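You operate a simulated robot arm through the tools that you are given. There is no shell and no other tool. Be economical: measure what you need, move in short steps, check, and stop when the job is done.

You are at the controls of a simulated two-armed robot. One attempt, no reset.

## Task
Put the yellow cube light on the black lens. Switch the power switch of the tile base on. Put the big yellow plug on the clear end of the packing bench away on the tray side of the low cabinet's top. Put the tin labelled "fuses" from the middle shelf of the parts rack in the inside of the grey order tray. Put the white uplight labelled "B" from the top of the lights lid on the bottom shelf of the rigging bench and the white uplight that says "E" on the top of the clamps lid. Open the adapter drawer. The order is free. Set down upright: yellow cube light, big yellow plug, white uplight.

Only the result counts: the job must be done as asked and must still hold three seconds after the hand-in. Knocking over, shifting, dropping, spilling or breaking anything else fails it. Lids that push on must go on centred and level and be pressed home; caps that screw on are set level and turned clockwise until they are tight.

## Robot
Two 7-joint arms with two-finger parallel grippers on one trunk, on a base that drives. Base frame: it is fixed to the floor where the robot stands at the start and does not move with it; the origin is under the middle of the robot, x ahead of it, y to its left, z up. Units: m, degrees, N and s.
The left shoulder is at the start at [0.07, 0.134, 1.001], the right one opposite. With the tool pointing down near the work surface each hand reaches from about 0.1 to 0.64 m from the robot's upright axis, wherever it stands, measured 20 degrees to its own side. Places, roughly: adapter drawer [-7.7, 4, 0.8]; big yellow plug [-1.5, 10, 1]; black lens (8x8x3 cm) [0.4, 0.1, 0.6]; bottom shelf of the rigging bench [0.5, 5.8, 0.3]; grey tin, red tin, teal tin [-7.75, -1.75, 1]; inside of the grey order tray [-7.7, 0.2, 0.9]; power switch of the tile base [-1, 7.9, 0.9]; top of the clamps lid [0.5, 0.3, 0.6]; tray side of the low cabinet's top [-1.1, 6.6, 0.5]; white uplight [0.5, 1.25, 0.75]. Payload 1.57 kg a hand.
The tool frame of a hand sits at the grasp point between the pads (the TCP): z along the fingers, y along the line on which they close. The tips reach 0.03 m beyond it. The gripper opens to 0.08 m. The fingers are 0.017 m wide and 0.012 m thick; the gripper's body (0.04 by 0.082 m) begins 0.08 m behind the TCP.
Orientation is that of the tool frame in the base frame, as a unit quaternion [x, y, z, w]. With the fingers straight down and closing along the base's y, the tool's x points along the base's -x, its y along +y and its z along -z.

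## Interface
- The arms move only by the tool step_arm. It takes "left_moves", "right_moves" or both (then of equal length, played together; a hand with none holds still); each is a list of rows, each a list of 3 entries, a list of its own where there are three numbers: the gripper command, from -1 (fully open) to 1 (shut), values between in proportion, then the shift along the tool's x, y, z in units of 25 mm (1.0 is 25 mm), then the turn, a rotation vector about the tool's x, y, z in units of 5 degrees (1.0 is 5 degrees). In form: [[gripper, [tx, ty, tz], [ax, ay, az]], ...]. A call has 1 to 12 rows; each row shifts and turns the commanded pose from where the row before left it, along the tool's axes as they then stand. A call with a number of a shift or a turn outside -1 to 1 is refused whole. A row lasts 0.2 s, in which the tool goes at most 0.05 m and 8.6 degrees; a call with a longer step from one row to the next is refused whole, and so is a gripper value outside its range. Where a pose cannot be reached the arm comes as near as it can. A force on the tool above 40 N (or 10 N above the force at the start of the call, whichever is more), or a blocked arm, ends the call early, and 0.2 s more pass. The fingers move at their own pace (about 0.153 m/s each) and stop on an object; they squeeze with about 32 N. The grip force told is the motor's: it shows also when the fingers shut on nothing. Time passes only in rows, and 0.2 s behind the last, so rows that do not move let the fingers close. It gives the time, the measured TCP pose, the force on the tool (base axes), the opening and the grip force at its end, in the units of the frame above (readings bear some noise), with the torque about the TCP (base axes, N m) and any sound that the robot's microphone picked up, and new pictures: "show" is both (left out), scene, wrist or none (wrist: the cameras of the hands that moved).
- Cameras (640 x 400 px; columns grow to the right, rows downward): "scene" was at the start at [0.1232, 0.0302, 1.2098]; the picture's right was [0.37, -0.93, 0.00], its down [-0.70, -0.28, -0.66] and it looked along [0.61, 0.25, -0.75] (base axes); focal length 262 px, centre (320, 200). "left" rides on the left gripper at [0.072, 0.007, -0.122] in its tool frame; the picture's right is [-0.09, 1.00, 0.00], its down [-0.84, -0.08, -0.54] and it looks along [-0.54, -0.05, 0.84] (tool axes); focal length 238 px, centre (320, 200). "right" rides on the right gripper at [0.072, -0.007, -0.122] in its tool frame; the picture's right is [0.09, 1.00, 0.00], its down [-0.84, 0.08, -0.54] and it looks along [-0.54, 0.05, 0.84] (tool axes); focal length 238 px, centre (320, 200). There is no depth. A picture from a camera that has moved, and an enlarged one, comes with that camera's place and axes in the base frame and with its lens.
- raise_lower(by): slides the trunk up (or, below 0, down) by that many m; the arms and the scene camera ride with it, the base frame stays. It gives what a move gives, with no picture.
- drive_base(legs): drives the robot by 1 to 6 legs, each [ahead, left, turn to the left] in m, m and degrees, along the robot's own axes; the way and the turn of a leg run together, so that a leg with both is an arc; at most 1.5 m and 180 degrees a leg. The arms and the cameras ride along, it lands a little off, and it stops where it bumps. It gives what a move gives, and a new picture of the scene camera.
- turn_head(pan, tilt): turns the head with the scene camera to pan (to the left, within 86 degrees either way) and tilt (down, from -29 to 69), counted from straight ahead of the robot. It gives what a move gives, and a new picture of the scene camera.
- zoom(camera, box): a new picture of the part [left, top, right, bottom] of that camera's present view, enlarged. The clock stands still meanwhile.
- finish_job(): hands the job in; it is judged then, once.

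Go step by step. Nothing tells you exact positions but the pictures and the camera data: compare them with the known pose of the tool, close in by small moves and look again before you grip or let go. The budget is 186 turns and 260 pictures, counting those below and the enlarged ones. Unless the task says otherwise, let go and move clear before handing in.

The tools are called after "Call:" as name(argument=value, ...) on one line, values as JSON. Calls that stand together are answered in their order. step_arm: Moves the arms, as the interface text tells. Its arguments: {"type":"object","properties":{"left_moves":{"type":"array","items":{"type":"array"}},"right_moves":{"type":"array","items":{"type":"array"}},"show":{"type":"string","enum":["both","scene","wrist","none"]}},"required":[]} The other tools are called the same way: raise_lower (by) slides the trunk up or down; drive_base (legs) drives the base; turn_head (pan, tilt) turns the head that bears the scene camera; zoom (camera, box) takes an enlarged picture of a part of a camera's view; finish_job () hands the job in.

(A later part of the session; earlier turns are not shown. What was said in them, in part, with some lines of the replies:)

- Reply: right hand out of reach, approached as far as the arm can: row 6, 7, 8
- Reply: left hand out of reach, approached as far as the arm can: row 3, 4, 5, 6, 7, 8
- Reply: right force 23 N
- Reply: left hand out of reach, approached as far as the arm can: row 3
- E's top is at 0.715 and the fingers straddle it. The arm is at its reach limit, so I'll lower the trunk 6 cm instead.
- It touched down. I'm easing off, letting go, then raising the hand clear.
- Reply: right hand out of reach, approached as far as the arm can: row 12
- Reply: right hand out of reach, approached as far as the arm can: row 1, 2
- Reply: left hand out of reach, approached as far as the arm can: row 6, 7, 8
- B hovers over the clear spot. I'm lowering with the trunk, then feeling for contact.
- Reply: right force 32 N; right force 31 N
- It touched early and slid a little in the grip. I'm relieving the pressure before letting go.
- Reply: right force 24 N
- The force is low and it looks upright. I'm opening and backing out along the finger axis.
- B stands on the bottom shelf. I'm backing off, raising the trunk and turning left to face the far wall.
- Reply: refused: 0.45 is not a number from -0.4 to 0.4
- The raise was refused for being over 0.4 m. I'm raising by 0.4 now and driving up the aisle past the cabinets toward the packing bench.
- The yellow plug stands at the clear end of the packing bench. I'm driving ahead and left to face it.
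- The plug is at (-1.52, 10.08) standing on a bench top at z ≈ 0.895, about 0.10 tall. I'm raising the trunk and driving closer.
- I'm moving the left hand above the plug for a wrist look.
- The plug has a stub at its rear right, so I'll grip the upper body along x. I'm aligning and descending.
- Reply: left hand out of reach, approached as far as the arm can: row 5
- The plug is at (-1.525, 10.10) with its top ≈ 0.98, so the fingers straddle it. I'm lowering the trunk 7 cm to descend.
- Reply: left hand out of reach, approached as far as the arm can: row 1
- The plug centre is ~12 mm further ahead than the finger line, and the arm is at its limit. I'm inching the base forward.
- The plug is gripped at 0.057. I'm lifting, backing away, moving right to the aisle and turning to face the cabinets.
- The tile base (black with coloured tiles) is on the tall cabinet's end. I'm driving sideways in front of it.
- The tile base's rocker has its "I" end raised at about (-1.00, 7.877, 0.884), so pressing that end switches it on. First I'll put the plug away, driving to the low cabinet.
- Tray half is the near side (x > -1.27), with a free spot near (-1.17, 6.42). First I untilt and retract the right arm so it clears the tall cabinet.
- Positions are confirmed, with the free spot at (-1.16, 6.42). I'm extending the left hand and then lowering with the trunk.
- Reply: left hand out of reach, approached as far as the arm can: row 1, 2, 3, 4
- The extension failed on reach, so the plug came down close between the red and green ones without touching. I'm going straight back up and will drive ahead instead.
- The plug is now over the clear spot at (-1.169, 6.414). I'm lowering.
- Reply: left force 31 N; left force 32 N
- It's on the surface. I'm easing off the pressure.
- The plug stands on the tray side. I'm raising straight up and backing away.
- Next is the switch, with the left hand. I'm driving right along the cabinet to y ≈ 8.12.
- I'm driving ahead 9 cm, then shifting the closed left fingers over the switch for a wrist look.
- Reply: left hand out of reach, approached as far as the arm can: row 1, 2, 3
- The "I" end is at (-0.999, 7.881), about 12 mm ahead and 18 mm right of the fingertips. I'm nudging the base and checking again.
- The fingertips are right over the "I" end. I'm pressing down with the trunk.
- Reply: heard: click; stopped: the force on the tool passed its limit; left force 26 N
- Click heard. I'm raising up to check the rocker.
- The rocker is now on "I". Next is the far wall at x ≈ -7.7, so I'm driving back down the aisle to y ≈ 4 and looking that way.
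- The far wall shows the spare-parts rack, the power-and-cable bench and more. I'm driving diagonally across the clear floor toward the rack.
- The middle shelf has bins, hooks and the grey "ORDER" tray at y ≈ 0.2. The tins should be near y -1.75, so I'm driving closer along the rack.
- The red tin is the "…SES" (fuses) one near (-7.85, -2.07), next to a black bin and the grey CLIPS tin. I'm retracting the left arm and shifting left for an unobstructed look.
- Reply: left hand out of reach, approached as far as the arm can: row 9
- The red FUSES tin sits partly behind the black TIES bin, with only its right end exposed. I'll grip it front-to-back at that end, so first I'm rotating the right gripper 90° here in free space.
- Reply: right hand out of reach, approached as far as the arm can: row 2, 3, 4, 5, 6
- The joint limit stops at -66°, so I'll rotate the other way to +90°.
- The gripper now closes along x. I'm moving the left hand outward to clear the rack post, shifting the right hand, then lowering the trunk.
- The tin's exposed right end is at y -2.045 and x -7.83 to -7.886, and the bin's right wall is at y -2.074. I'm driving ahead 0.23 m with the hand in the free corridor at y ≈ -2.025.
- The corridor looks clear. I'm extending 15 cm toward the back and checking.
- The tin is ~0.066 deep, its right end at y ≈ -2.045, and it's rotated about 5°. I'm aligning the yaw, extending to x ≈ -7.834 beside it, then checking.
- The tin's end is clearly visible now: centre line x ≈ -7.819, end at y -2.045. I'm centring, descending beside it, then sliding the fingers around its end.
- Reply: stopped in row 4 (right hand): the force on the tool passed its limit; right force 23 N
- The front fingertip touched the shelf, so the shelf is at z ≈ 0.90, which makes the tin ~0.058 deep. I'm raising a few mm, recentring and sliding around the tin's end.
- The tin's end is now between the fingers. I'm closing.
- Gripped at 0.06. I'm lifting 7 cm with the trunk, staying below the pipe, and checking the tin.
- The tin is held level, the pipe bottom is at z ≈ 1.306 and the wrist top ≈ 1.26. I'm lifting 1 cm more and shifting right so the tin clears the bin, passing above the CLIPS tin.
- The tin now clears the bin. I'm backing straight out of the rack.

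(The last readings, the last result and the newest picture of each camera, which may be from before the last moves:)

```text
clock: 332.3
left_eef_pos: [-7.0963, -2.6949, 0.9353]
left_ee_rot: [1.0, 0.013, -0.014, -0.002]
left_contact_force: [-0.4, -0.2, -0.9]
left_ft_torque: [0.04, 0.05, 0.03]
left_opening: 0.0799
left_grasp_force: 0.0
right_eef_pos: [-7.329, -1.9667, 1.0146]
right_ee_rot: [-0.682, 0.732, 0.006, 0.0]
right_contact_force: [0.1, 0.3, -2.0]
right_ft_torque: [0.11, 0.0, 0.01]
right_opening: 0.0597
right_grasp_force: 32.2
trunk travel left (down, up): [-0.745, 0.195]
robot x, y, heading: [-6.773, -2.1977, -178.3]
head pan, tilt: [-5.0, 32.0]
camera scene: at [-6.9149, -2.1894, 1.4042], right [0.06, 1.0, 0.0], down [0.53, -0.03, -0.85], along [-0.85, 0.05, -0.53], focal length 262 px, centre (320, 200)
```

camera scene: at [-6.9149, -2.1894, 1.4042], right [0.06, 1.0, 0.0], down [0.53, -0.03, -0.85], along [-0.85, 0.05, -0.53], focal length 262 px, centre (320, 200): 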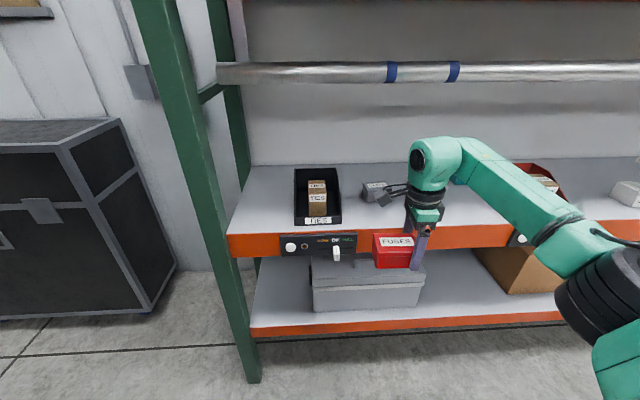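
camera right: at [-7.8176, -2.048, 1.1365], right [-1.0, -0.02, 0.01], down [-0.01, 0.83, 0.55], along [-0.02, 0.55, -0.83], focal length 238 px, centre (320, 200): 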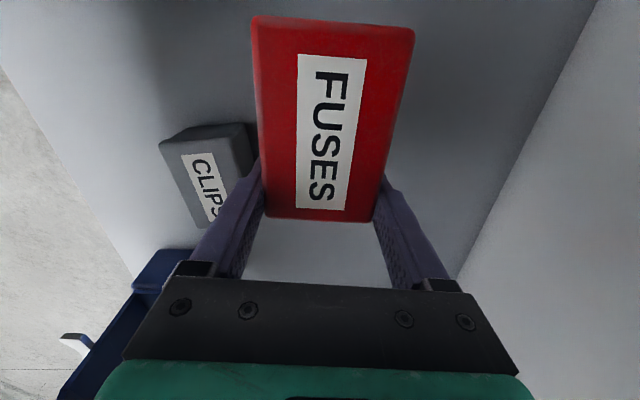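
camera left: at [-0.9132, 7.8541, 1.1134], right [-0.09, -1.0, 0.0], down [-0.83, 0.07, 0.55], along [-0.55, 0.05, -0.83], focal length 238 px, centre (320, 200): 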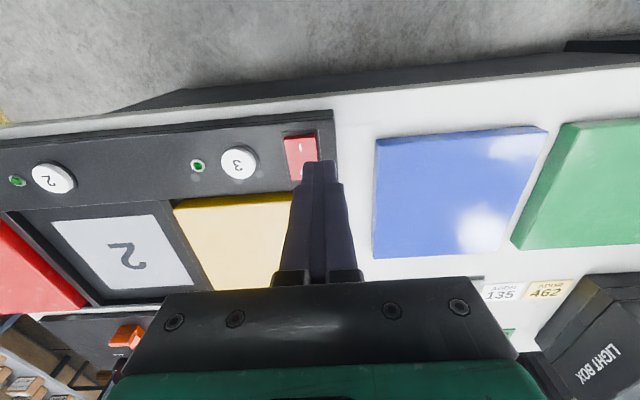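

The tin is out. I'm driving right along the rack to the order tray.

Call:
drive_base(legs=[[0, -1.1, -0.8], [0, -1.05, -0.8]])

Call:
zoom(camera="scene", box=[260, 120, 540, 300])

```text
clock: 343.0
left_eef_pos: [-7.1535, -0.5218, 0.9358]
left_ee_rot: [1.0, -0.009, -0.015, -0.002]
left_contact_force: [-0.5, -0.4, -0.4]
left_ft_torque: [0.0, -0.01, 0.0]
left_opening: 0.08
left_grasp_force: 0.1
right_eef_pos: [-7.3532, 0.216, 1.0156]
right_ee_rot: [-0.665, 0.747, 0.008, 0.001]
right_contact_force: [-0.4, -0.5, -3.2]
right_ft_torque: [0.1, -0.01, -0.06]
right_opening: 0.0597
right_grasp_force: 32.2
trunk travel left (down, up): [-0.745, 0.195]
robot x, y, heading: [-6.8083, -0.0308, 178.8]
head pan, tilt: [-5.0, 32.0]
camera scene: at [-6.949, -0.0256, 1.4044], right [0.11, 0.99, 0.0], down [0.53, -0.06, -0.85], along [-0.84, 0.09, -0.53], focal length 262 px, centre (320, 200)
```

scene: 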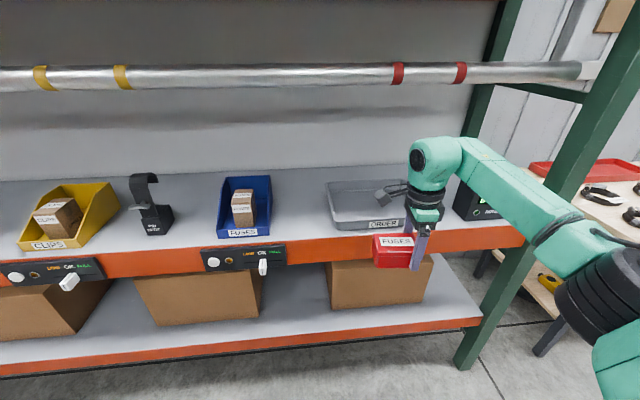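

```text
2.22 times, centred on (400, 210) of scene
camera zoom: at [-6.949, -0.0256, 1.4044], right [0.11, 0.99, 0.0], down [0.53, -0.06, -0.85], along [-0.84, 0.09, -0.53], focal length 582 px, centre (142, 178)
```

zoom: 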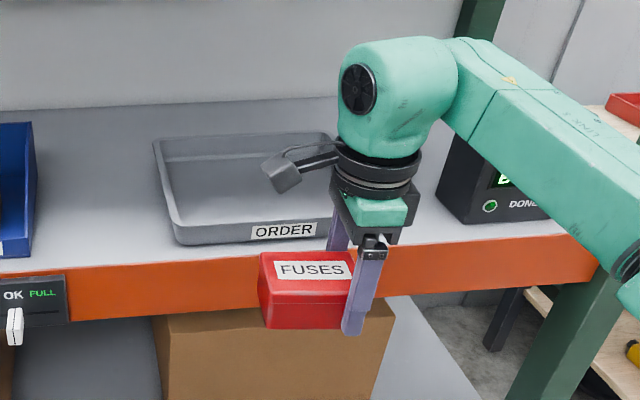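

The order tray spans about x -7.79…-7.55, y 0.09…0.37. I'm driving ahead so the tin goes over its inside.

Call:
drive_base(legs=[[0.31, 0, 0.8]])

Call:
zoom(camera="right", box=[0, 0, 640, 400])

```text
clock: 345.1
left_eef_pos: [-7.4674, -0.5202, 0.9357]
left_ee_rot: [1.0, -0.005, -0.015, -0.002]
left_contact_force: [0.3, 0.3, 0.2]
left_ft_torque: [0.0, -0.01, -0.01]
left_opening: 0.0799
left_grasp_force: 0.0
right_eef_pos: [-7.674, 0.2165, 1.0159]
right_ee_rot: [-0.668, 0.744, 0.007, 0.001]
right_contact_force: [0.6, -0.1, -2.5]
right_ft_torque: [0.05, 0.02, 0.01]
right_opening: 0.0596
right_grasp_force: 32.3
trunk travel left (down, up): [-0.745, 0.195]
robot x, y, heading: [-7.1323, -0.0354, 179.6]
head pan, tilt: [-5.0, 32.0]
camera scene: at [-7.2676, -0.022, 1.4045], right [0.1, 1.0, 0.0], down [0.53, -0.05, -0.85], along [-0.84, 0.08, -0.53], focal length 262 px, centre (320, 200)
```

scene: 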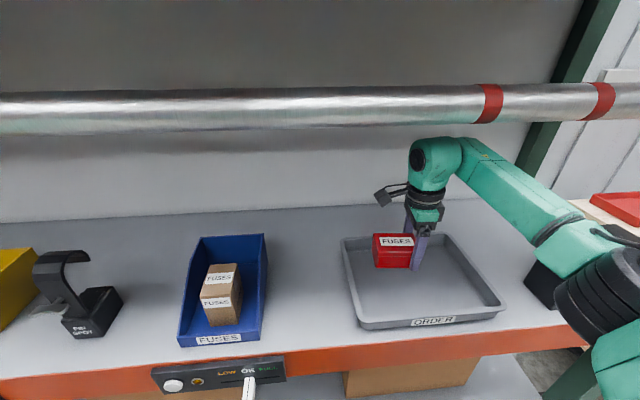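

```text
1.00 times, centred on (320, 200) of right
camera zoom: at [-7.6746, 0.1421, 1.1371], right [-1.0, 0.01, 0.01], down [0.02, 0.83, 0.55], along [0.0, 0.55, -0.83], focal length 238 px, centre (320, 200)
```

zoom: 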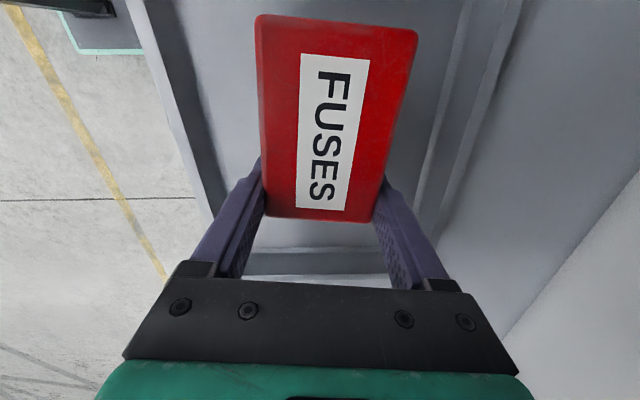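

The tin is over the tray. I'm shifting 2.5 cm right, then lowering.

Call:
step_arm(right_moves=[[1, [-0.5, 0, 0], [0, 0, 0]], [1, [-0.5, 0, 0], [0, 0, 0]], [1, [0, 0, 0], [0, 0, 0]]], show="none")

Call:
raise_lower(by=-0.06)

Call:
zoom(camera="right", box=[0, 0, 640, 400])

Call:
zoom(camera="scene", box=[330, 120, 640, 350])

```text
clock: 345.9
left_eef_pos: [-7.4683, -0.5204, 0.935]
left_ee_rot: [1.0, -0.005, -0.015, -0.002]
left_contact_force: [0.6, 0.2, 0.1]
left_ft_torque: [0.0, -0.01, -0.02]
left_opening: 0.0799
left_grasp_force: 0.1
right_eef_pos: [-7.674, 0.2382, 1.0158]
right_ee_rot: [-0.669, 0.743, 0.007, 0.001]
right_contact_force: [-0.1, 0.0, -1.9]
right_ft_torque: [0.05, -0.02, -0.02]
right_opening: 0.0597
right_grasp_force: 32.3
trunk travel left (down, up): [-0.745, 0.195]
robot x, y, heading: [-7.1317, -0.028, 179.6]
head pan, tilt: [-5.0, 32.0]
```

```text
clock: 346.9
left_eef_pos: [-7.4675, -0.5209, 0.8756]
left_ee_rot: [1.0, -0.004, -0.015, -0.002]
left_contact_force: [-0.6, -0.3, 0.4]
left_ft_torque: [0.03, -0.01, -0.01]
left_opening: 0.0798
left_grasp_force: 0.0
right_eef_pos: [-7.673, 0.2404, 0.9558]
right_ee_rot: [-0.668, 0.744, 0.008, 0.0]
right_contact_force: [-0.6, -0.5, -1.6]
right_ft_torque: [0.08, -0.05, -0.02]
right_opening: 0.06
right_grasp_force: 32.3
trunk travel left (down, up): [-0.685, 0.255]
robot x, y, heading: [-7.1319, -0.0335, 179.6]
head pan, tilt: [-5.0, 32.0]
```

```text
1.00 times, centred on (320, 200) of right
camera zoom: at [-7.6732, 0.1668, 1.0777], right [-1.0, 0.01, 0.01], down [0.02, 0.83, 0.55], along [0.0, 0.55, -0.83], focal length 238 px, centre (320, 200)
```

zoom: 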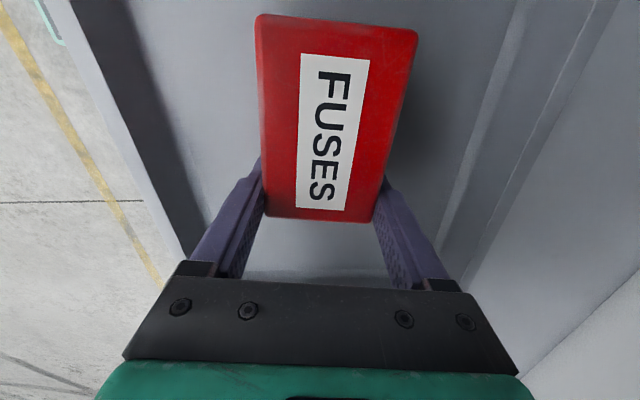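

```text
1.74 times, centred on (485, 235) of scene
camera zoom: at [-7.2687, -0.0219, 1.3444], right [0.1, 1.0, 0.0], down [0.53, -0.05, -0.85], along [-0.84, 0.08, -0.53], focal length 455 px, centre (33, 139)
```

zoom: 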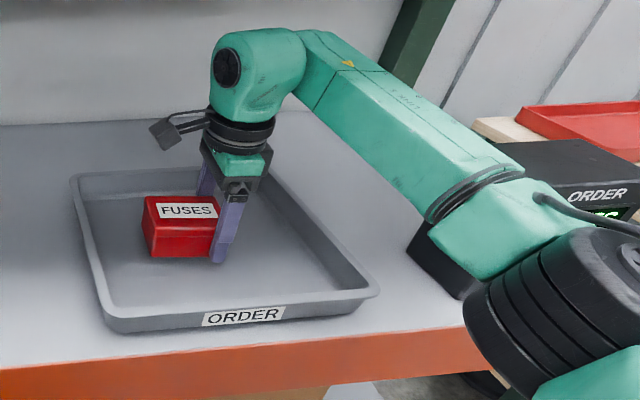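

Call:
step_arm(right_moves=[[1, [0, 0, 0.2], [0, 0, 0]], [1, [0, 0, 0.2], [0, 0, 0]], [1, [0, 0, 0], [0, 0, 0]]], show="none")

```text
clock: 347.7
left_eef_pos: [-7.4679, -0.5206, 0.8762]
left_ee_rot: [1.0, -0.005, -0.014, -0.002]
left_contact_force: [-0.5, -0.5, -0.2]
left_ft_torque: [-0.03, -0.01, 0.03]
left_opening: 0.08
left_grasp_force: 0.0
right_eef_pos: [-7.6744, 0.2412, 0.9466]
right_ee_rot: [-0.669, 0.744, 0.007, 0.0]
right_contact_force: [0.4, -1.1, -2.0]
right_ft_torque: [0.06, 0.01, 0.04]
right_opening: 0.0597
right_grasp_force: 32.5
trunk travel left (down, up): [-0.685, 0.255]
robot x, y, heading: [-7.1293, -0.034, 179.5]
head pan, tilt: [-5.0, 32.0]
```

Call:
step_arm(right_moves=[[1, [0, 0, 0.1], [0, 0, 0]], [1, [0, 0, 0.1], [0, 0, 0]], [1, [0, 0, 0], [0, 0, 0]]], show="none")

```text
clock: 348.5
left_eef_pos: [-7.4673, -0.5214, 0.8761]
left_ee_rot: [1.0, -0.005, -0.015, -0.002]
left_contact_force: [-0.9, 0.2, 0.4]
left_ft_torque: [-0.02, 0.0, 0.0]
left_opening: 0.0801
left_grasp_force: 0.1
right_eef_pos: [-7.6738, 0.2395, 0.9427]
right_ee_rot: [-0.669, 0.743, 0.007, 0.0]
right_contact_force: [-1.0, 0.4, 2.2]
right_ft_torque: [-0.23, -0.09, -0.06]
right_opening: 0.0597
right_grasp_force: 31.9
trunk travel left (down, up): [-0.685, 0.255]
robot x, y, heading: [-7.1281, -0.029, 179.5]
head pan, tilt: [-5.0, 32.0]
```

Touching lightly. I'm releasing and rising.

Call:
step_arm(right_moves=[[0.2, [0, 0, 0], [0, 0, 0]], [-1, [0, 0, 0], [0, 0, 0]], [-1, [0, 0, 0], [0, 0, 0]], [-1, [0, 0, -0.8], [0, 0, 0]], [-1, [0, 0, -0.8], [0, 0, 0]], [-1, [0, 0, -0.8], [0, 0, 0]]])

```text
clock: 349.9
left_eef_pos: [-7.4668, -0.5205, 0.8741]
left_ee_rot: [1.0, -0.004, -0.016, -0.002]
left_contact_force: [-0.1, -0.5, -2.1]
left_ft_torque: [-0.04, 0.02, 0.0]
left_opening: 0.0802
left_grasp_force: 0.1
right_eef_pos: [-7.6728, 0.2392, 1.0028]
right_ee_rot: [-0.669, 0.744, 0.007, 0.0]
right_contact_force: [0.7, 0.4, 0.0]
right_ft_torque: [0.01, 0.0, 0.01]
right_opening: 0.08
right_grasp_force: 0.0
trunk travel left (down, up): [-0.685, 0.255]
robot x, y, heading: [-7.1292, -0.0304, 179.6]
head pan, tilt: [-5.0, 32.0]
camera scene: at [-7.2682, -0.0224, 1.3444], right [0.1, 1.0, 0.0], down [0.53, -0.05, -0.85], along [-0.84, 0.08, -0.53], focal length 262 px, centre (320, 200)
camera right: at [-7.6728, 0.1653, 1.1235], right [-1.0, 0.01, 0.01], down [0.02, 0.83, 0.55], along [0.0, 0.55, -0.83], focal length 238 px, centre (320, 200)
```

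scene: 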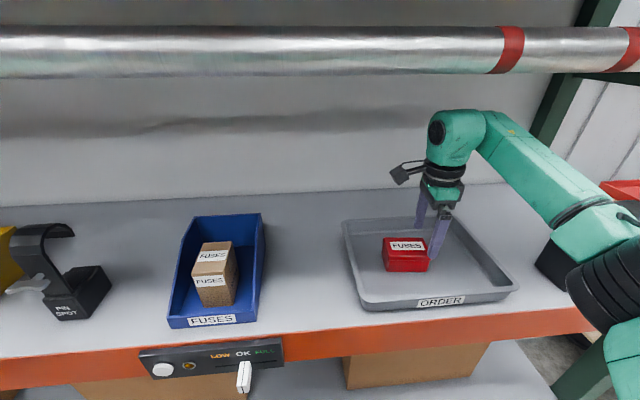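
right: 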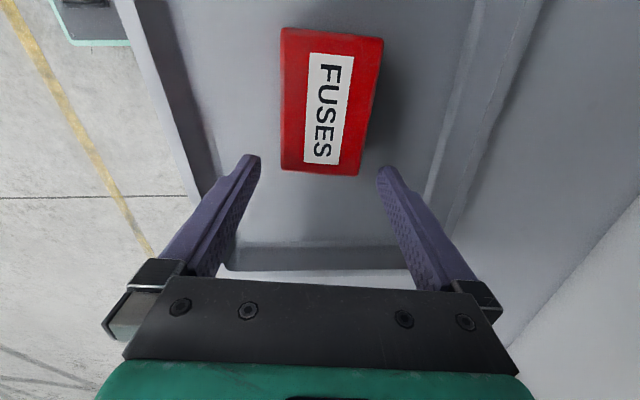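

The tin lies in the order tray. I'm backing out and driving right toward the adapter drawer.

Call:
drive_base(legs=[[-0.5, 0, 0], [0, -1.4, 0], [0, -1.4, 0]])

Call:
turn_head(pan=-25, tilt=25)

```text
clock: 366.1
left_eef_pos: [-6.9726, 2.2989, 0.8766]
left_ee_rot: [1.0, -0.009, -0.015, -0.002]
left_contact_force: [-0.2, -0.1, -1.5]
left_ft_torque: [0.01, 0.0, -0.01]
left_opening: 0.0798
left_grasp_force: 0.1
right_eef_pos: [-7.1712, 3.0594, 1.0018]
right_ee_rot: [-0.666, 0.746, 0.007, 0.0]
right_contact_force: [0.6, -0.6, 0.0]
right_ft_torque: [0.0, -0.04, 0.02]
right_opening: 0.0801
right_grasp_force: 0.0
trunk travel left (down, up): [-0.685, 0.255]
robot x, y, heading: [-6.6291, 2.7835, 178.9]
head pan, tilt: [-5.0, 32.0]
camera scene: at [-6.7687, 2.796, 1.3444], right [0.1, 0.99, 0.0], down [0.53, -0.06, -0.85], along [-0.84, 0.09, -0.53], focal length 262 px, centre (320, 200)
```

scene: 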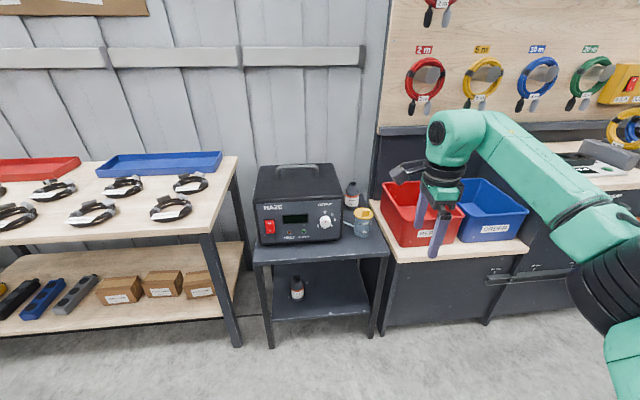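

```text
clock: 366.9
left_eef_pos: [-6.9723, 2.2993, 0.8752]
left_ee_rot: [1.0, -0.009, -0.015, -0.002]
left_contact_force: [-0.5, -0.3, 0.5]
left_ft_torque: [-0.02, -0.04, 0.0]
left_opening: 0.0798
left_grasp_force: 0.0
right_eef_pos: [-7.1711, 3.0612, 1.002]
right_ee_rot: [-0.665, 0.747, 0.007, 0.0]
right_contact_force: [-0.4, -0.2, -0.4]
right_ft_torque: [-0.03, 0.01, 0.0]
right_opening: 0.0798
right_grasp_force: 0.2
trunk travel left (down, up): [-0.685, 0.255]
robot x, y, heading: [-6.6278, 2.7854, 179.2]
head pan, tilt: [-25.0, 25.0]
camera scene: at [-6.7624, 2.827, 1.3555], right [0.44, 0.9, 0.0], down [0.38, -0.18, -0.91], along [-0.81, 0.4, -0.42], focal length 262 px, centre (320, 200)
```

scene: 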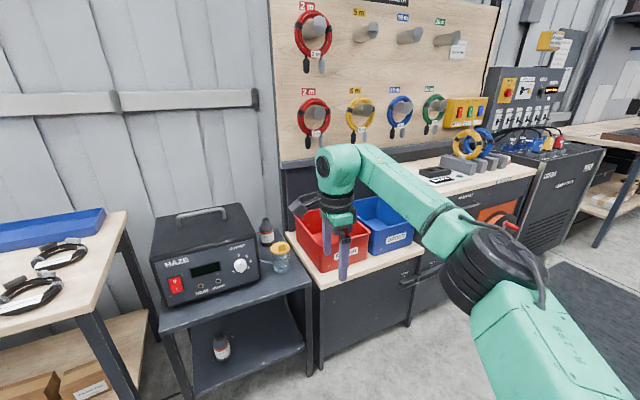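

Call:
drive_base(legs=[[-0.15, -0.95, 0.8]])

Call:
turn_head(pan=0, tilt=38)

```text
clock: 371.9
left_eef_pos: [-6.8059, 3.2394, 0.8754]
left_ee_rot: [1.0, -0.014, -0.015, -0.001]
left_contact_force: [0.0, 0.3, 0.3]
left_ft_torque: [0.01, 0.01, -0.01]
left_opening: 0.08
left_grasp_force: 0.1
right_eef_pos: [-6.996, 4.0033, 1.0011]
right_ee_rot: [-0.662, 0.749, 0.008, 0.0]
right_contact_force: [-0.5, -0.8, 0.3]
right_ft_torque: [0.0, -0.02, -0.05]
right_opening: 0.0802
right_grasp_force: 0.2
trunk travel left (down, up): [-0.685, 0.255]
robot x, y, heading: [-6.4583, 3.7216, 178.5]
head pan, tilt: [-25.0, 25.0]
camera scene: at [-6.59, 3.7646, 1.3555], right [0.45, 0.89, 0.0], down [0.38, -0.19, -0.91], along [-0.81, 0.41, -0.42], focal length 262 px, centre (320, 200)
```

scene: 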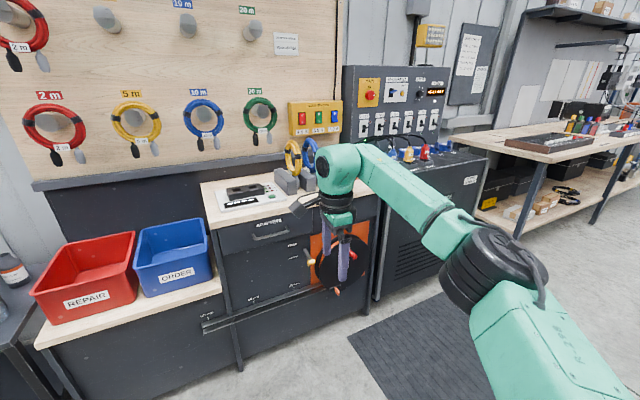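

```text
clock: 372.8
left_eef_pos: [-6.806, 3.2396, 0.8756]
left_ee_rot: [1.0, -0.015, -0.015, -0.002]
left_contact_force: [-0.9, 0.3, -0.7]
left_ft_torque: [-0.01, 0.0, 0.0]
left_opening: 0.08
left_grasp_force: 0.0
right_eef_pos: [-6.9957, 4.0027, 1.0027]
right_ee_rot: [-0.661, 0.75, 0.007, 0.0]
right_contact_force: [-0.1, 0.0, 0.5]
right_ft_torque: [-0.01, -0.04, 0.0]
right_opening: 0.0803
right_grasp_force: 0.2
trunk travel left (down, up): [-0.685, 0.255]
robot x, y, heading: [-6.4564, 3.7179, 178.2]
head pan, tilt: [0.0, 38.0]
camera scene: at [-6.5939, 3.7261, 1.3352], right [0.03, 1.0, 0.0], down [0.62, -0.02, -0.79], along [-0.79, 0.02, -0.62], focal length 262 px, centre (320, 200)
```

scene: 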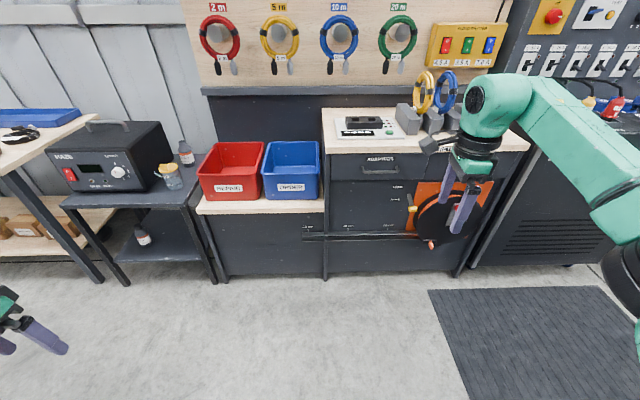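

Call:
zoom(camera="scene", box=[310, 100, 490, 250])

```text
2.67 times, centred on (400, 175) of scene
camera zoom: at [-6.5939, 3.7261, 1.3352], right [0.03, 1.0, 0.0], down [0.62, -0.02, -0.79], along [-0.79, 0.02, -0.62], focal length 698 px, centre (107, 267)
```

zoom: 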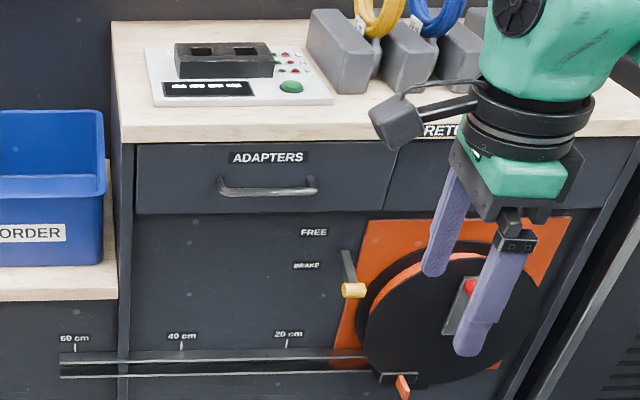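

The ADAPTERS drawer has a bar handle near (-7.40, 3.97, 0.83). I'll tip the right hand forward, with the closing axis toward vertical, to grip the bar.

Call:
step_arm(right_moves=[[-1, [0, 0, 0], [-1, 0, 0]], [-1, [0, 0, 0], [-1, 0, 0]], [-1, [0, 0, 0], [-1, 0, 0]], [-1, [0, 0, 0], [-1, 0, 0]], [-1, [0, 0, 0], [-1, 0, 0]], [-1, [0, 0, 0], [-1, 0, 0]], [-1, [0, 0, 0], [-1, 0, 0]], [-1, [0, 0, 0], [-1, 0, 0]], [-1, [0, 0, 0], [-1, 0, 0]], [-1, [0, 0, 0], [-1, 0, 0]], [-1, [0, 0, 0], [-1, 0, 0]], [-1, [0, 0, 0], [-1, 0, 0]]])

```text
clock: 375.4
left_eef_pos: [-6.8048, 3.2387, 0.8759]
left_ee_rot: [1.0, -0.014, -0.015, -0.002]
left_contact_force: [-0.1, 0.4, -0.4]
left_ft_torque: [0.02, -0.01, 0.02]
left_opening: 0.0799
left_grasp_force: 0.1
right_eef_pos: [-6.9955, 4.0028, 1.0015]
right_ee_rot: [-0.573, 0.646, 0.381, -0.331]
right_contact_force: [-0.1, 0.1, 0.4]
right_ft_torque: [0.04, -0.01, 0.0]
right_opening: 0.08
right_grasp_force: 0.1
trunk travel left (down, up): [-0.685, 0.255]
robot x, y, heading: [-6.4576, 3.7242, 178.4]
head pan, tilt: [0.0, 38.0]
camera scene: at [-6.5936, 3.7261, 1.3352], right [0.03, 1.0, 0.0], down [0.62, -0.02, -0.79], along [-0.79, 0.02, -0.62], focal length 262 px, centre (320, 200)
camera right: at [-6.8962, 3.9175, 1.0549], right [-0.5, -0.04, 0.87], down [0.54, 0.77, 0.34], along [-0.68, 0.63, -0.36], focal length 238 px, centre (320, 200)
```

scene: 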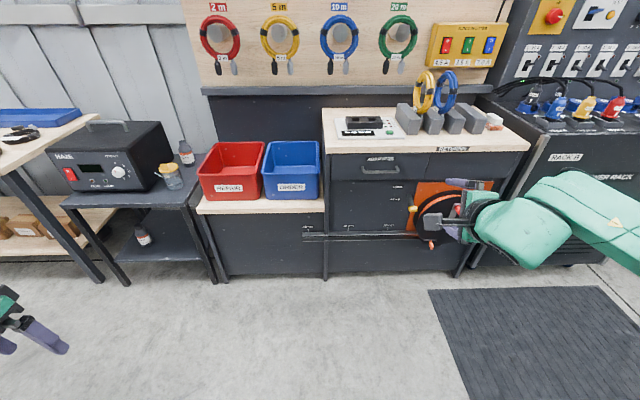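
right: 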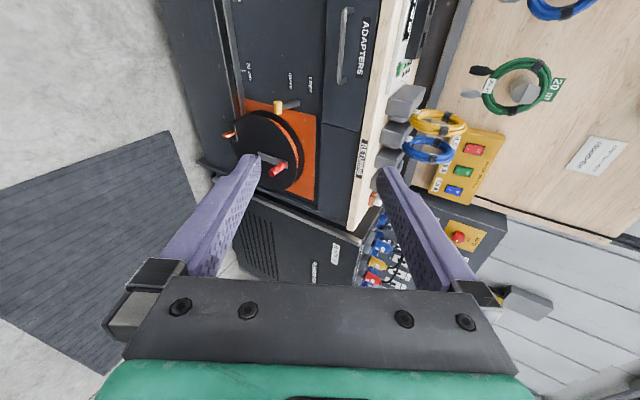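

The handle triangulates to (-7.458, 3.982, 0.798). I'm finishing the tilt to horizontal.

Call:
step_arm(right_moves=[[-1, [0, 0, 0], [-1, 0, 0]], [-1, [0, 0, 0], [-1, 0, 0]], [-1, [0, 0, 0], [-1, 0, 0]], [-1, [0, 0, 0], [-1, 0, 0]], [-1, [0, 0, 0], [-1, 0, 0]], [-1, [0, 0, 0], [-1, 0, 0]]], show="wrist")

```text
clock: 376.8
left_eef_pos: [-6.8052, 3.2386, 0.8765]
left_ee_rot: [1.0, -0.015, -0.015, -0.002]
left_contact_force: [0.2, 0.6, -0.9]
left_ft_torque: [-0.03, 0.01, -0.01]
left_opening: 0.0801
left_grasp_force: 0.0
right_eef_pos: [-6.9969, 4.003, 1.0011]
right_ee_rot: [-0.525, 0.591, 0.462, -0.403]
right_contact_force: [0.5, 0.1, -0.3]
right_ft_torque: [0.01, -0.03, 0.01]
right_opening: 0.08
right_grasp_force: 0.0
right hand out of reach, approached as far as the arm can: row 4, 5, 6
trunk travel left (down, up): [-0.685, 0.255]
robot x, y, heading: [-6.4564, 3.7229, 178.4]
head pan, tilt: [0.0, 38.0]
camera right: at [-6.8867, 3.9167, 1.0252], right [-0.26, -0.07, 0.96], down [0.61, 0.76, 0.22], along [-0.75, 0.64, -0.16], focal length 238 px, centre (320, 200)
```

right: 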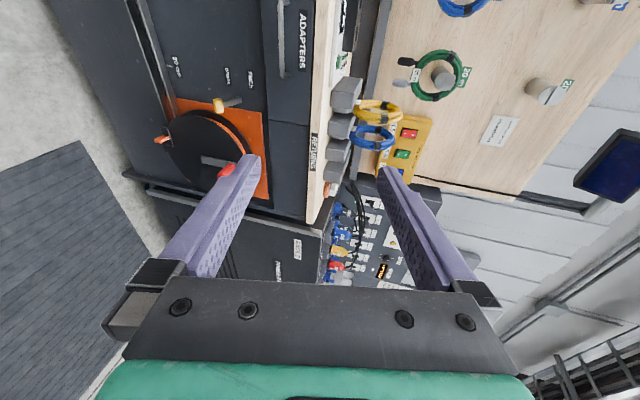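

The tilt is ~76°, which is good enough. I'm lowering the trunk and driving to a pre-grasp about 15 cm in front of the handle.

Call:
raise_lower(by=-0.165)

Call:
drive_base(legs=[[0.29, 0.045, 0]])

Call:
zoom(camera="right", box=[0, 0, 640, 400])

```text
clock: 378.7
left_eef_pos: [-6.8053, 3.2383, 0.7108]
left_ee_rot: [1.0, -0.014, -0.016, -0.002]
left_contact_force: [0.6, -0.2, 0.1]
left_ft_torque: [0.04, 0.0, -0.05]
left_opening: 0.0801
left_grasp_force: 0.2
right_eef_pos: [-6.9961, 4.0029, 0.8381]
right_ee_rot: [-0.525, 0.591, 0.462, -0.402]
right_contact_force: [-0.3, -0.9, -0.5]
right_ft_torque: [0.02, -0.02, -0.03]
right_opening: 0.0798
right_grasp_force: 0.0
trunk travel left (down, up): [-0.52, 0.42]
robot x, y, heading: [-6.4588, 3.725, 178.3]
head pan, tilt: [0.0, 38.0]
```

```text
clock: 380.7
left_eef_pos: [-7.0952, 3.2031, 0.7101]
left_ee_rot: [1.0, -0.013, -0.015, -0.002]
left_contact_force: [0.4, 0.5, -0.3]
left_ft_torque: [-0.02, -0.01, -0.01]
left_opening: 0.0802
left_grasp_force: 0.1
right_eef_pos: [-7.2876, 3.9652, 0.8372]
right_ee_rot: [-0.526, 0.59, 0.462, -0.402]
right_contact_force: [0.7, -0.2, -0.7]
right_ft_torque: [-0.02, 0.0, 0.0]
right_opening: 0.0798
right_grasp_force: 0.1
trunk travel left (down, up): [-0.52, 0.42]
robot x, y, heading: [-6.7453, 3.685, 178.4]
head pan, tilt: [0.0, 38.0]
camera scene: at [-6.8848, 3.6891, 1.1701], right [0.03, 1.0, 0.0], down [0.62, -0.02, -0.79], along [-0.79, 0.02, -0.62], focal length 262 px, centre (320, 200)
```

scene: 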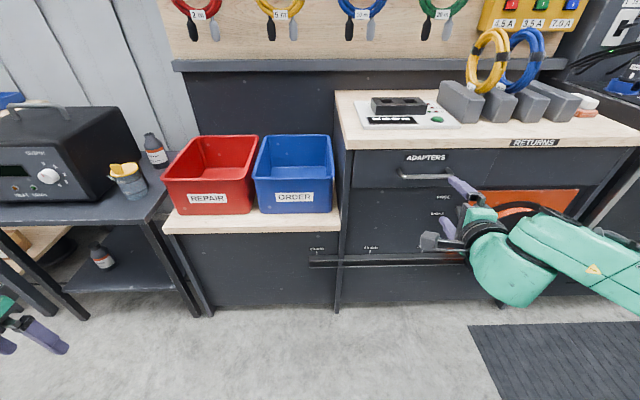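

```text
1.00 times, centred on (320, 200) of right
camera zoom: at [-7.1778, 3.8793, 0.86], right [-0.26, -0.07, 0.96], down [0.6, 0.77, 0.22], along [-0.75, 0.64, -0.16], focal length 238 px, centre (320, 200)
```

zoom: 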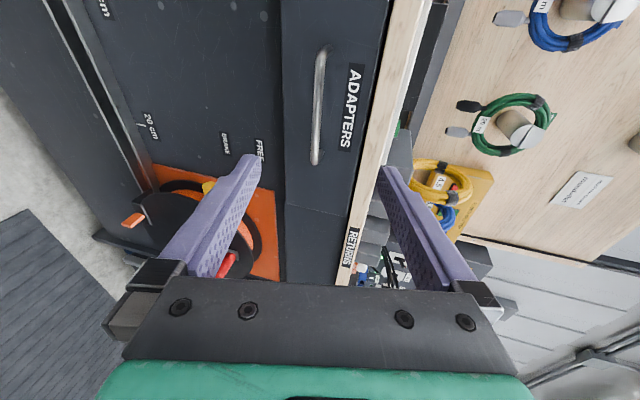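

The handle is at about (-7.425, 3.97, 0.797), right on the finger axis. I'm advancing 10 cm and looking.

Call:
step_arm(right_moves=[[-1, [0, 0, 1], [0, 0, 0]], [-1, [0, 0, 1], [0, 0, 0]], [-1, [0, 0, 1], [0, 0, 0]], [-1, [0, 0, 1], [0, 0, 0]], [-1, [0, 0, 0], [0, 0, 0]]])

Call:
zoom(camera="scene", box=[360, 130, 520, 260])

```text
clock: 381.9
left_eef_pos: [-7.0935, 3.2013, 0.7112]
left_ee_rot: [1.0, -0.013, -0.016, -0.002]
left_contact_force: [-0.4, 0.3, 0.7]
left_ft_torque: [0.0, 0.02, 0.02]
left_opening: 0.0801
left_grasp_force: 0.0
right_eef_pos: [-7.3822, 3.9771, 0.8122]
right_ee_rot: [-0.526, 0.59, 0.461, -0.403]
right_contact_force: [0.4, -1.2, 0.3]
right_ft_torque: [-0.02, -0.02, -0.02]
right_opening: 0.08
right_grasp_force: 0.0
trunk travel left (down, up): [-0.52, 0.42]
robot x, y, heading: [-6.7498, 3.6837, 178.3]
head pan, tilt: [0.0, 38.0]
camera scene: at [-6.8837, 3.6892, 1.1703], right [0.03, 1.0, 0.0], down [0.62, -0.02, -0.79], along [-0.79, 0.02, -0.62], focal length 262 px, centre (320, 200)
camera right: at [-7.2727, 3.8906, 0.8358], right [-0.26, -0.07, 0.96], down [0.6, 0.77, 0.22], along [-0.75, 0.64, -0.15], focal length 238 px, centre (320, 200)
```

scene: 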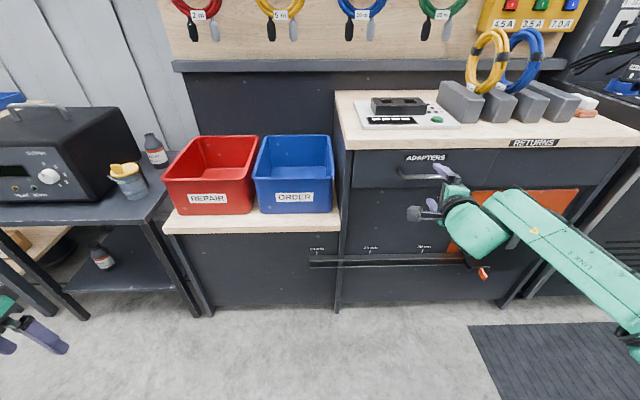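
right: 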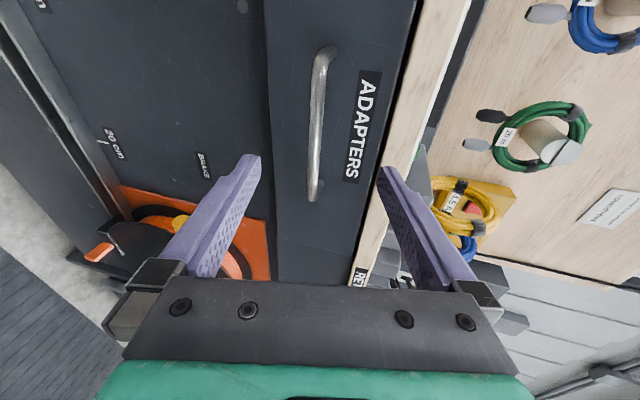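

```text
3.08 times, centred on (440, 195) of scene
camera zoom: at [-6.8837, 3.6892, 1.1703], right [0.03, 1.0, 0.0], down [0.62, -0.02, -0.79], along [-0.79, 0.02, -0.62], focal length 805 px, centre (-49, 215)
```

zoom: 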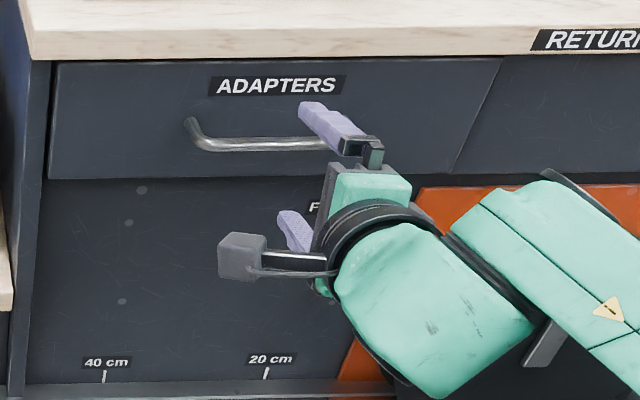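

The bar is at x ≈ -7.44 and lines up. I'm advancing 4.5 cm and closing on it.

Call:
step_arm(right_moves=[[-1, [0, 0, 0.9], [0, 0, 0]], [-1, [0, 0, 0.9], [0, 0, 0]], [-1, [0, 0, 0], [0, 0, 0]]])

```text
clock: 382.7
left_eef_pos: [-7.0942, 3.2019, 0.7111]
left_ee_rot: [1.0, -0.014, -0.016, -0.002]
left_contact_force: [0.2, -0.3, 0.5]
left_ft_torque: [0.0, -0.02, 0.03]
left_opening: 0.08
left_grasp_force: 0.0
right_eef_pos: [-7.4256, 3.9823, 0.8014]
right_ee_rot: [-0.526, 0.589, 0.462, -0.403]
right_contact_force: [-0.1, -0.1, -0.1]
right_ft_torque: [-0.01, -0.03, 0.02]
right_opening: 0.0802
right_grasp_force: 0.0
trunk travel left (down, up): [-0.52, 0.42]
robot x, y, heading: [-6.7455, 3.6872, 178.6]
head pan, tilt: [0.0, 38.0]
camera scene: at [-6.884, 3.6892, 1.1702], right [0.03, 1.0, 0.0], down [0.62, -0.02, -0.79], along [-0.79, 0.02, -0.62], focal length 262 px, centre (320, 200)
camera right: at [-7.3166, 3.8955, 0.8245], right [-0.26, -0.07, 0.96], down [0.6, 0.77, 0.22], along [-0.75, 0.64, -0.16], focal length 238 px, centre (320, 200)
```

scene: 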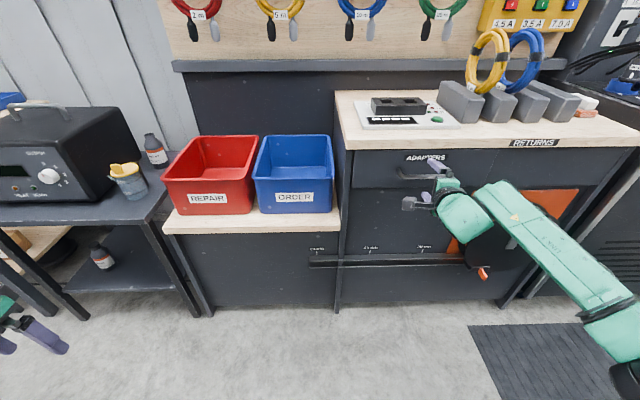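
right: 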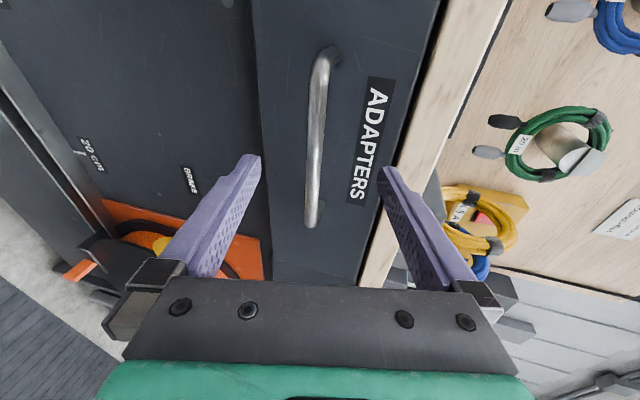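

Call:
step_arm(right_moves=[[-1, [0, 0, 0.35], [0, 0, 0]], [-1, [0, 0, 0], [0, 0, 0]], [0.3, [0, 0, 0], [0, 0, 0]], [1, [0, 0, 0], [0, 0, 0]], [1, [0, 0, 0], [0, 0, 0]]], show="wrist")

```text
clock: 383.9
left_eef_pos: [-7.0957, 3.2021, 0.7112]
left_ee_rot: [1.0, -0.014, -0.015, -0.002]
left_contact_force: [-0.9, -0.3, 0.6]
left_ft_torque: [-0.01, 0.02, 0.0]
left_opening: 0.0798
left_grasp_force: 0.0
right_eef_pos: [-7.4354, 3.9837, 0.7985]
right_ee_rot: [-0.526, 0.59, 0.461, -0.403]
right_contact_force: [-0.1, 0.3, -0.1]
right_ft_torque: [0.02, 0.0, 0.0]
right_opening: 0.0001
right_grasp_force: 21.6
trunk travel left (down, up): [-0.52, 0.42]
robot x, y, heading: [-6.7496, 3.6838, 178.4]
head pan, tilt: [0.0, 38.0]
camera right: at [-7.3254, 3.8977, 0.822], right [-0.26, -0.07, 0.96], down [0.6, 0.77, 0.22], along [-0.75, 0.64, -0.16], focal length 238 px, centre (320, 200)
```

right: 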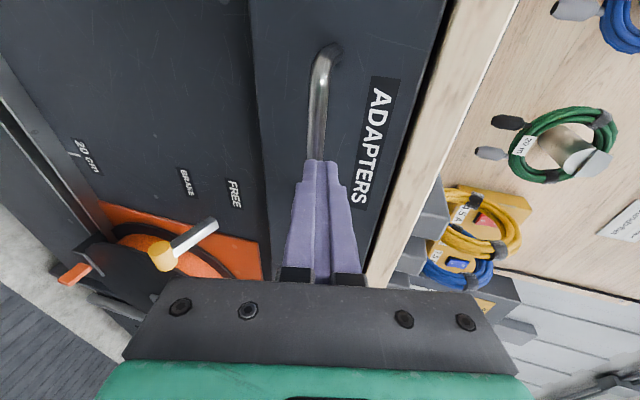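

The fingers closed just short of the bar, so it's a bit further in. I'm opening, advancing 2.5 cm and closing again.

Call:
step_arm(right_moves=[[-1, [0, 0, 0], [0, 0, 0]], [-1, [0, 0, 0], [0, 0, 0]], [-1, [0, 0, 0.5], [0, 0, 0]], [-1, [0, 0, 0.5], [0, 0, 0]], [-1, [0, 0, 0], [0, 0, 0]], [1, [0, 0, 0], [0, 0, 0]], [1, [0, 0, 0], [0, 0, 0]], [1, [0, 0, 0], [0, 0, 0]]], show="wrist")

```text
clock: 385.7
left_eef_pos: [-7.0947, 3.2037, 0.7108]
left_ee_rot: [1.0, -0.015, -0.015, -0.002]
left_contact_force: [0.1, -0.7, 0.5]
left_ft_torque: [0.0, -0.04, 0.04]
left_opening: 0.0802
left_grasp_force: 0.0
right_eef_pos: [-7.4579, 3.9874, 0.7894]
right_ee_rot: [-0.528, 0.591, 0.461, -0.4]
right_contact_force: [16.6, -4.2, -16.2]
right_ft_torque: [0.52, -0.31, -0.02]
right_opening: 0.0119
right_grasp_force: 29.2
trunk travel left (down, up): [-0.52, 0.42]
robot x, y, heading: [-6.7491, 3.6897, 178.5]
head pan, tilt: [0.0, 38.0]
camera right: at [-7.3478, 3.9005, 0.8129], right [-0.27, -0.07, 0.96], down [0.6, 0.77, 0.22], along [-0.75, 0.64, -0.16], focal length 238 px, centre (320, 200)
```

right: 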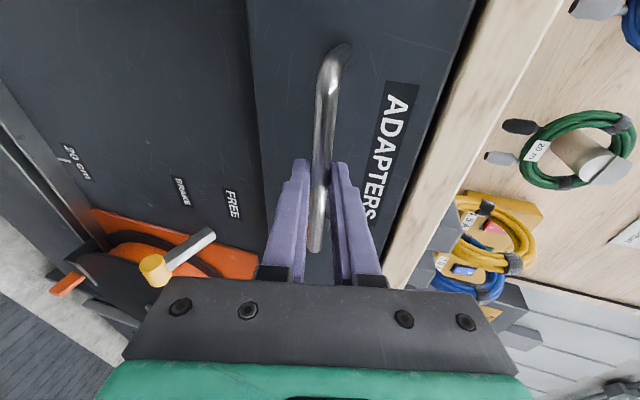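

The bar is gripped at 12 mm. I'm pulling the drawer out by driving back.

Call:
drive_base(legs=[[-0.12, 0, 0]])

```text
clock: 386.9
left_eef_pos: [-6.9745, 3.201, 0.7108]
left_ee_rot: [1.0, -0.013, -0.013, -0.001]
left_contact_force: [0.2, -0.8, 0.6]
left_ft_torque: [-0.03, 0.05, -0.02]
left_opening: 0.08
left_grasp_force: 0.0
right_eef_pos: [-7.3382, 3.9866, 0.7885]
right_ee_rot: [-0.525, 0.592, 0.462, -0.401]
right_contact_force: [-0.8, 8.1, -17.2]
right_ft_torque: [0.67, -0.19, -0.69]
right_opening: 0.0121
right_grasp_force: 28.9
trunk travel left (down, up): [-0.52, 0.42]
robot x, y, heading: [-6.6283, 3.6808, 178.6]
head pan, tilt: [0.0, 38.0]
camera scene: at [-6.766, 3.6891, 1.1697], right [0.03, 1.0, 0.0], down [0.62, -0.02, -0.79], along [-0.79, 0.02, -0.62], focal length 262 px, centre (320, 200)
```

scene: 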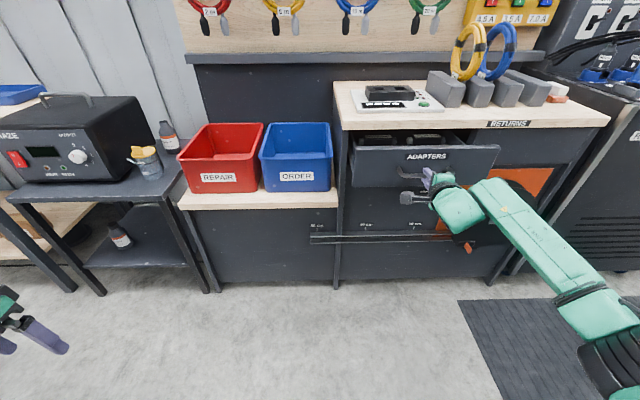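

The drawer is opening. I'm pulling further.

Call:
drive_base(legs=[[-0.12, 0, 0]])

```text
clock: 388.2
left_eef_pos: [-6.8533, 3.1974, 0.7123]
left_ee_rot: [1.0, -0.014, -0.013, 0.0]
left_contact_force: [-0.2, 0.9, 1.0]
left_ft_torque: [0.01, 0.0, 0.0]
left_opening: 0.0799
left_grasp_force: 0.0
right_eef_pos: [-7.2168, 3.9863, 0.7883]
right_ee_rot: [-0.525, 0.593, 0.462, -0.399]
right_contact_force: [-1.1, 14.0, -10.0]
right_ft_torque: [0.75, -0.1, -0.83]
right_opening: 0.0121
right_grasp_force: 28.9
trunk travel left (down, up): [-0.52, 0.42]
robot x, y, heading: [-6.5079, 3.6795, 178.4]
head pan, tilt: [0.0, 38.0]
camera scene: at [-6.6437, 3.6869, 1.1699], right [0.03, 1.0, 0.0], down [0.62, -0.02, -0.79], along [-0.79, 0.02, -0.62], focal length 262 px, centre (320, 200)
```

scene: 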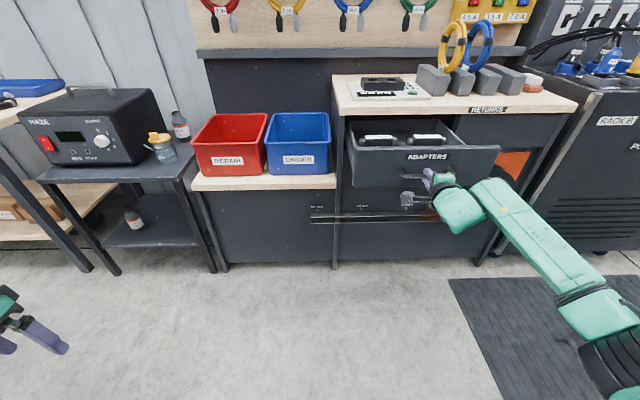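

Call:
drive_base(legs=[[-0.08, 0, 0]])

```text
clock: 389.2
left_eef_pos: [-6.7768, 3.196, 0.7118]
left_ee_rot: [1.0, -0.014, -0.015, -0.001]
left_contact_force: [0.2, 0.1, 0.2]
left_ft_torque: [0.02, -0.01, 0.0]
left_opening: 0.08
left_grasp_force: 0.0
right_eef_pos: [-7.1392, 3.9856, 0.7887]
right_ee_rot: [-0.524, 0.594, 0.463, -0.397]
right_contact_force: [-0.3, 10.8, -8.1]
right_ft_torque: [0.73, -0.06, -0.85]
right_opening: 0.012
right_grasp_force: 29.2
trunk travel left (down, up): [-0.52, 0.42]
robot x, y, heading: [-6.4286, 3.6765, 178.3]
head pan, tilt: [0.0, 38.0]
camera scene: at [-6.5654, 3.6839, 1.17], right [0.03, 1.0, 0.0], down [0.62, -0.02, -0.79], along [-0.79, 0.02, -0.62], focal length 262 px, centre (320, 200)
```

scene: 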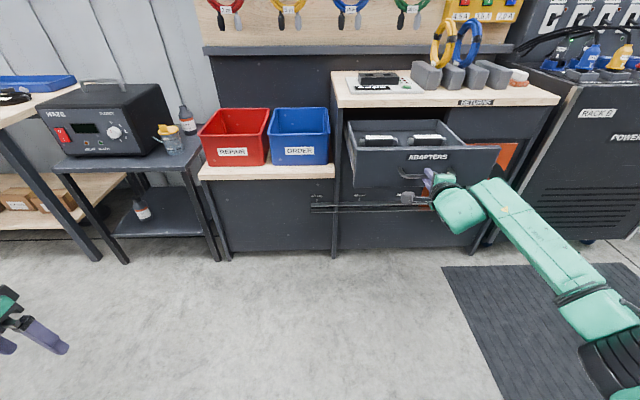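

The drawer is open about 0.32 m. I'm letting go of the handle and backing the hand off.

Call:
step_arm(right_moves=[[0.4, [0, 0, 0], [0, 0, 0]], [-1, [0, 0, 0], [0, 0, 0]], [-1, [0, 0, 0], [0, 0, 0]], [-1, [0, 0, -1], [0, 0, 0]], [-1, [0, 0, -1], [0, 0, 0]], [-1, [0, 0, -1], [0, 0, 0]], [-1, [0, 0, -1], [0, 0, 0]]])

Call:
drive_base(legs=[[-0.2, 0, 0]])

```text
clock: 390.8
left_eef_pos: [-6.7752, 3.1945, 0.7108]
left_ee_rot: [1.0, -0.014, -0.014, -0.001]
left_contact_force: [-0.1, 0.1, 0.0]
left_ft_torque: [-0.01, 0.02, -0.01]
left_opening: 0.08
left_grasp_force: 0.0
right_eef_pos: [-7.0392, 3.9702, 0.8187]
right_ee_rot: [-0.525, 0.593, 0.464, -0.397]
right_contact_force: [0.2, 0.3, 0.4]
right_ft_torque: [0.0, -0.02, 0.0]
right_opening: 0.08
right_grasp_force: 0.1
trunk travel left (down, up): [-0.52, 0.42]
robot x, y, heading: [-6.4283, 3.6746, 178.5]
head pan, tilt: [0.0, 38.0]
camera scene: at [-6.5634, 3.681, 1.1703], right [0.03, 1.0, 0.0], down [0.61, -0.02, -0.79], along [-0.79, 0.02, -0.62], focal length 262 px, centre (320, 200)
camera right: at [-6.9301, 3.8824, 0.8413], right [-0.26, -0.07, 0.96], down [0.61, 0.76, 0.23], along [-0.75, 0.65, -0.16], focal length 238 px, centre (320, 200)
```

scene: 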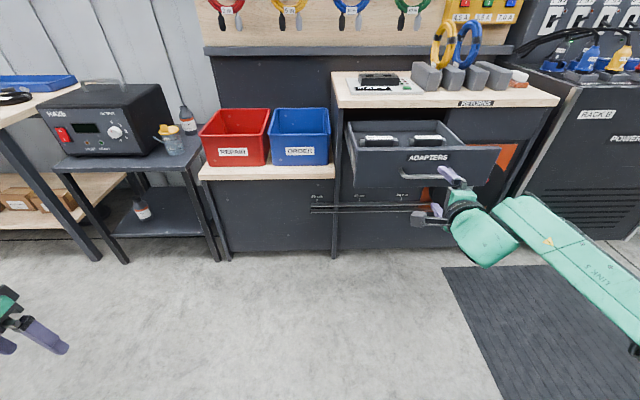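
right: 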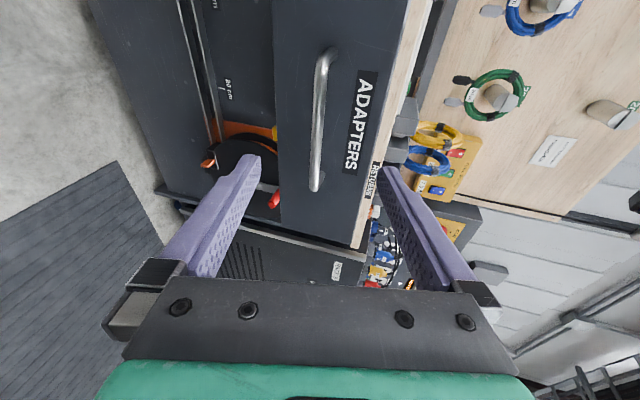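

```text
clock: 392.4
left_eef_pos: [-6.5705, 3.187, 0.7099]
left_ee_rot: [1.0, -0.012, -0.014, -0.002]
left_contact_force: [1.2, -0.5, -0.1]
left_ft_torque: [0.0, 0.01, 0.01]
left_opening: 0.0802
left_grasp_force: 0.0
right_eef_pos: [-6.8388, 3.9621, 0.8187]
right_ee_rot: [-0.527, 0.592, 0.463, -0.399]
right_contact_force: [-0.2, -0.6, -0.3]
right_ft_torque: [0.02, 0.01, -0.03]
right_opening: 0.0801
right_grasp_force: 0.1
trunk travel left (down, up): [-0.52, 0.42]
robot x, y, heading: [-6.2274, 3.6705, 178.7]
head pan, tilt: [0.0, 38.0]
camera scene: at [-6.3611, 3.6751, 1.1703], right [0.02, 1.0, 0.0], down [0.62, -0.01, -0.79], along [-0.79, 0.02, -0.62], focal length 262 px, centre (320, 200)
```

scene: 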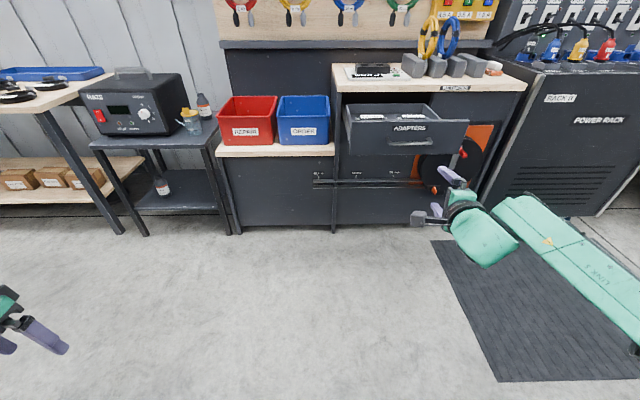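

The drawer stays open with the hand clear, and every part of the job is in place, so I'm handing it in.

Call:
finish_job()

```text
The job is handed in.
```

I completed all seven parts and handed the job in:
- **Yellow cube light:** it stands on the black lens.
- **Tile base:** the power switch is on; I heard the click and saw the rocker down on "I".
- **Big yellow plug:** it stands on the tray side of the low cabinet's top.
- **Fuses tin:** it is inside the grey order tray.
- **White uplight "B":** it stands on the bottom shelf of the rigging bench.
- **White uplight "E":** it stands on the top of the clamps lid.
- **Adapter drawer:** it is open by about 0.32 m.

I didn't go back to look at the blue pin-spot hook on the parts rack after the arm passed close to it. It hadn't moved the last time I could see it.
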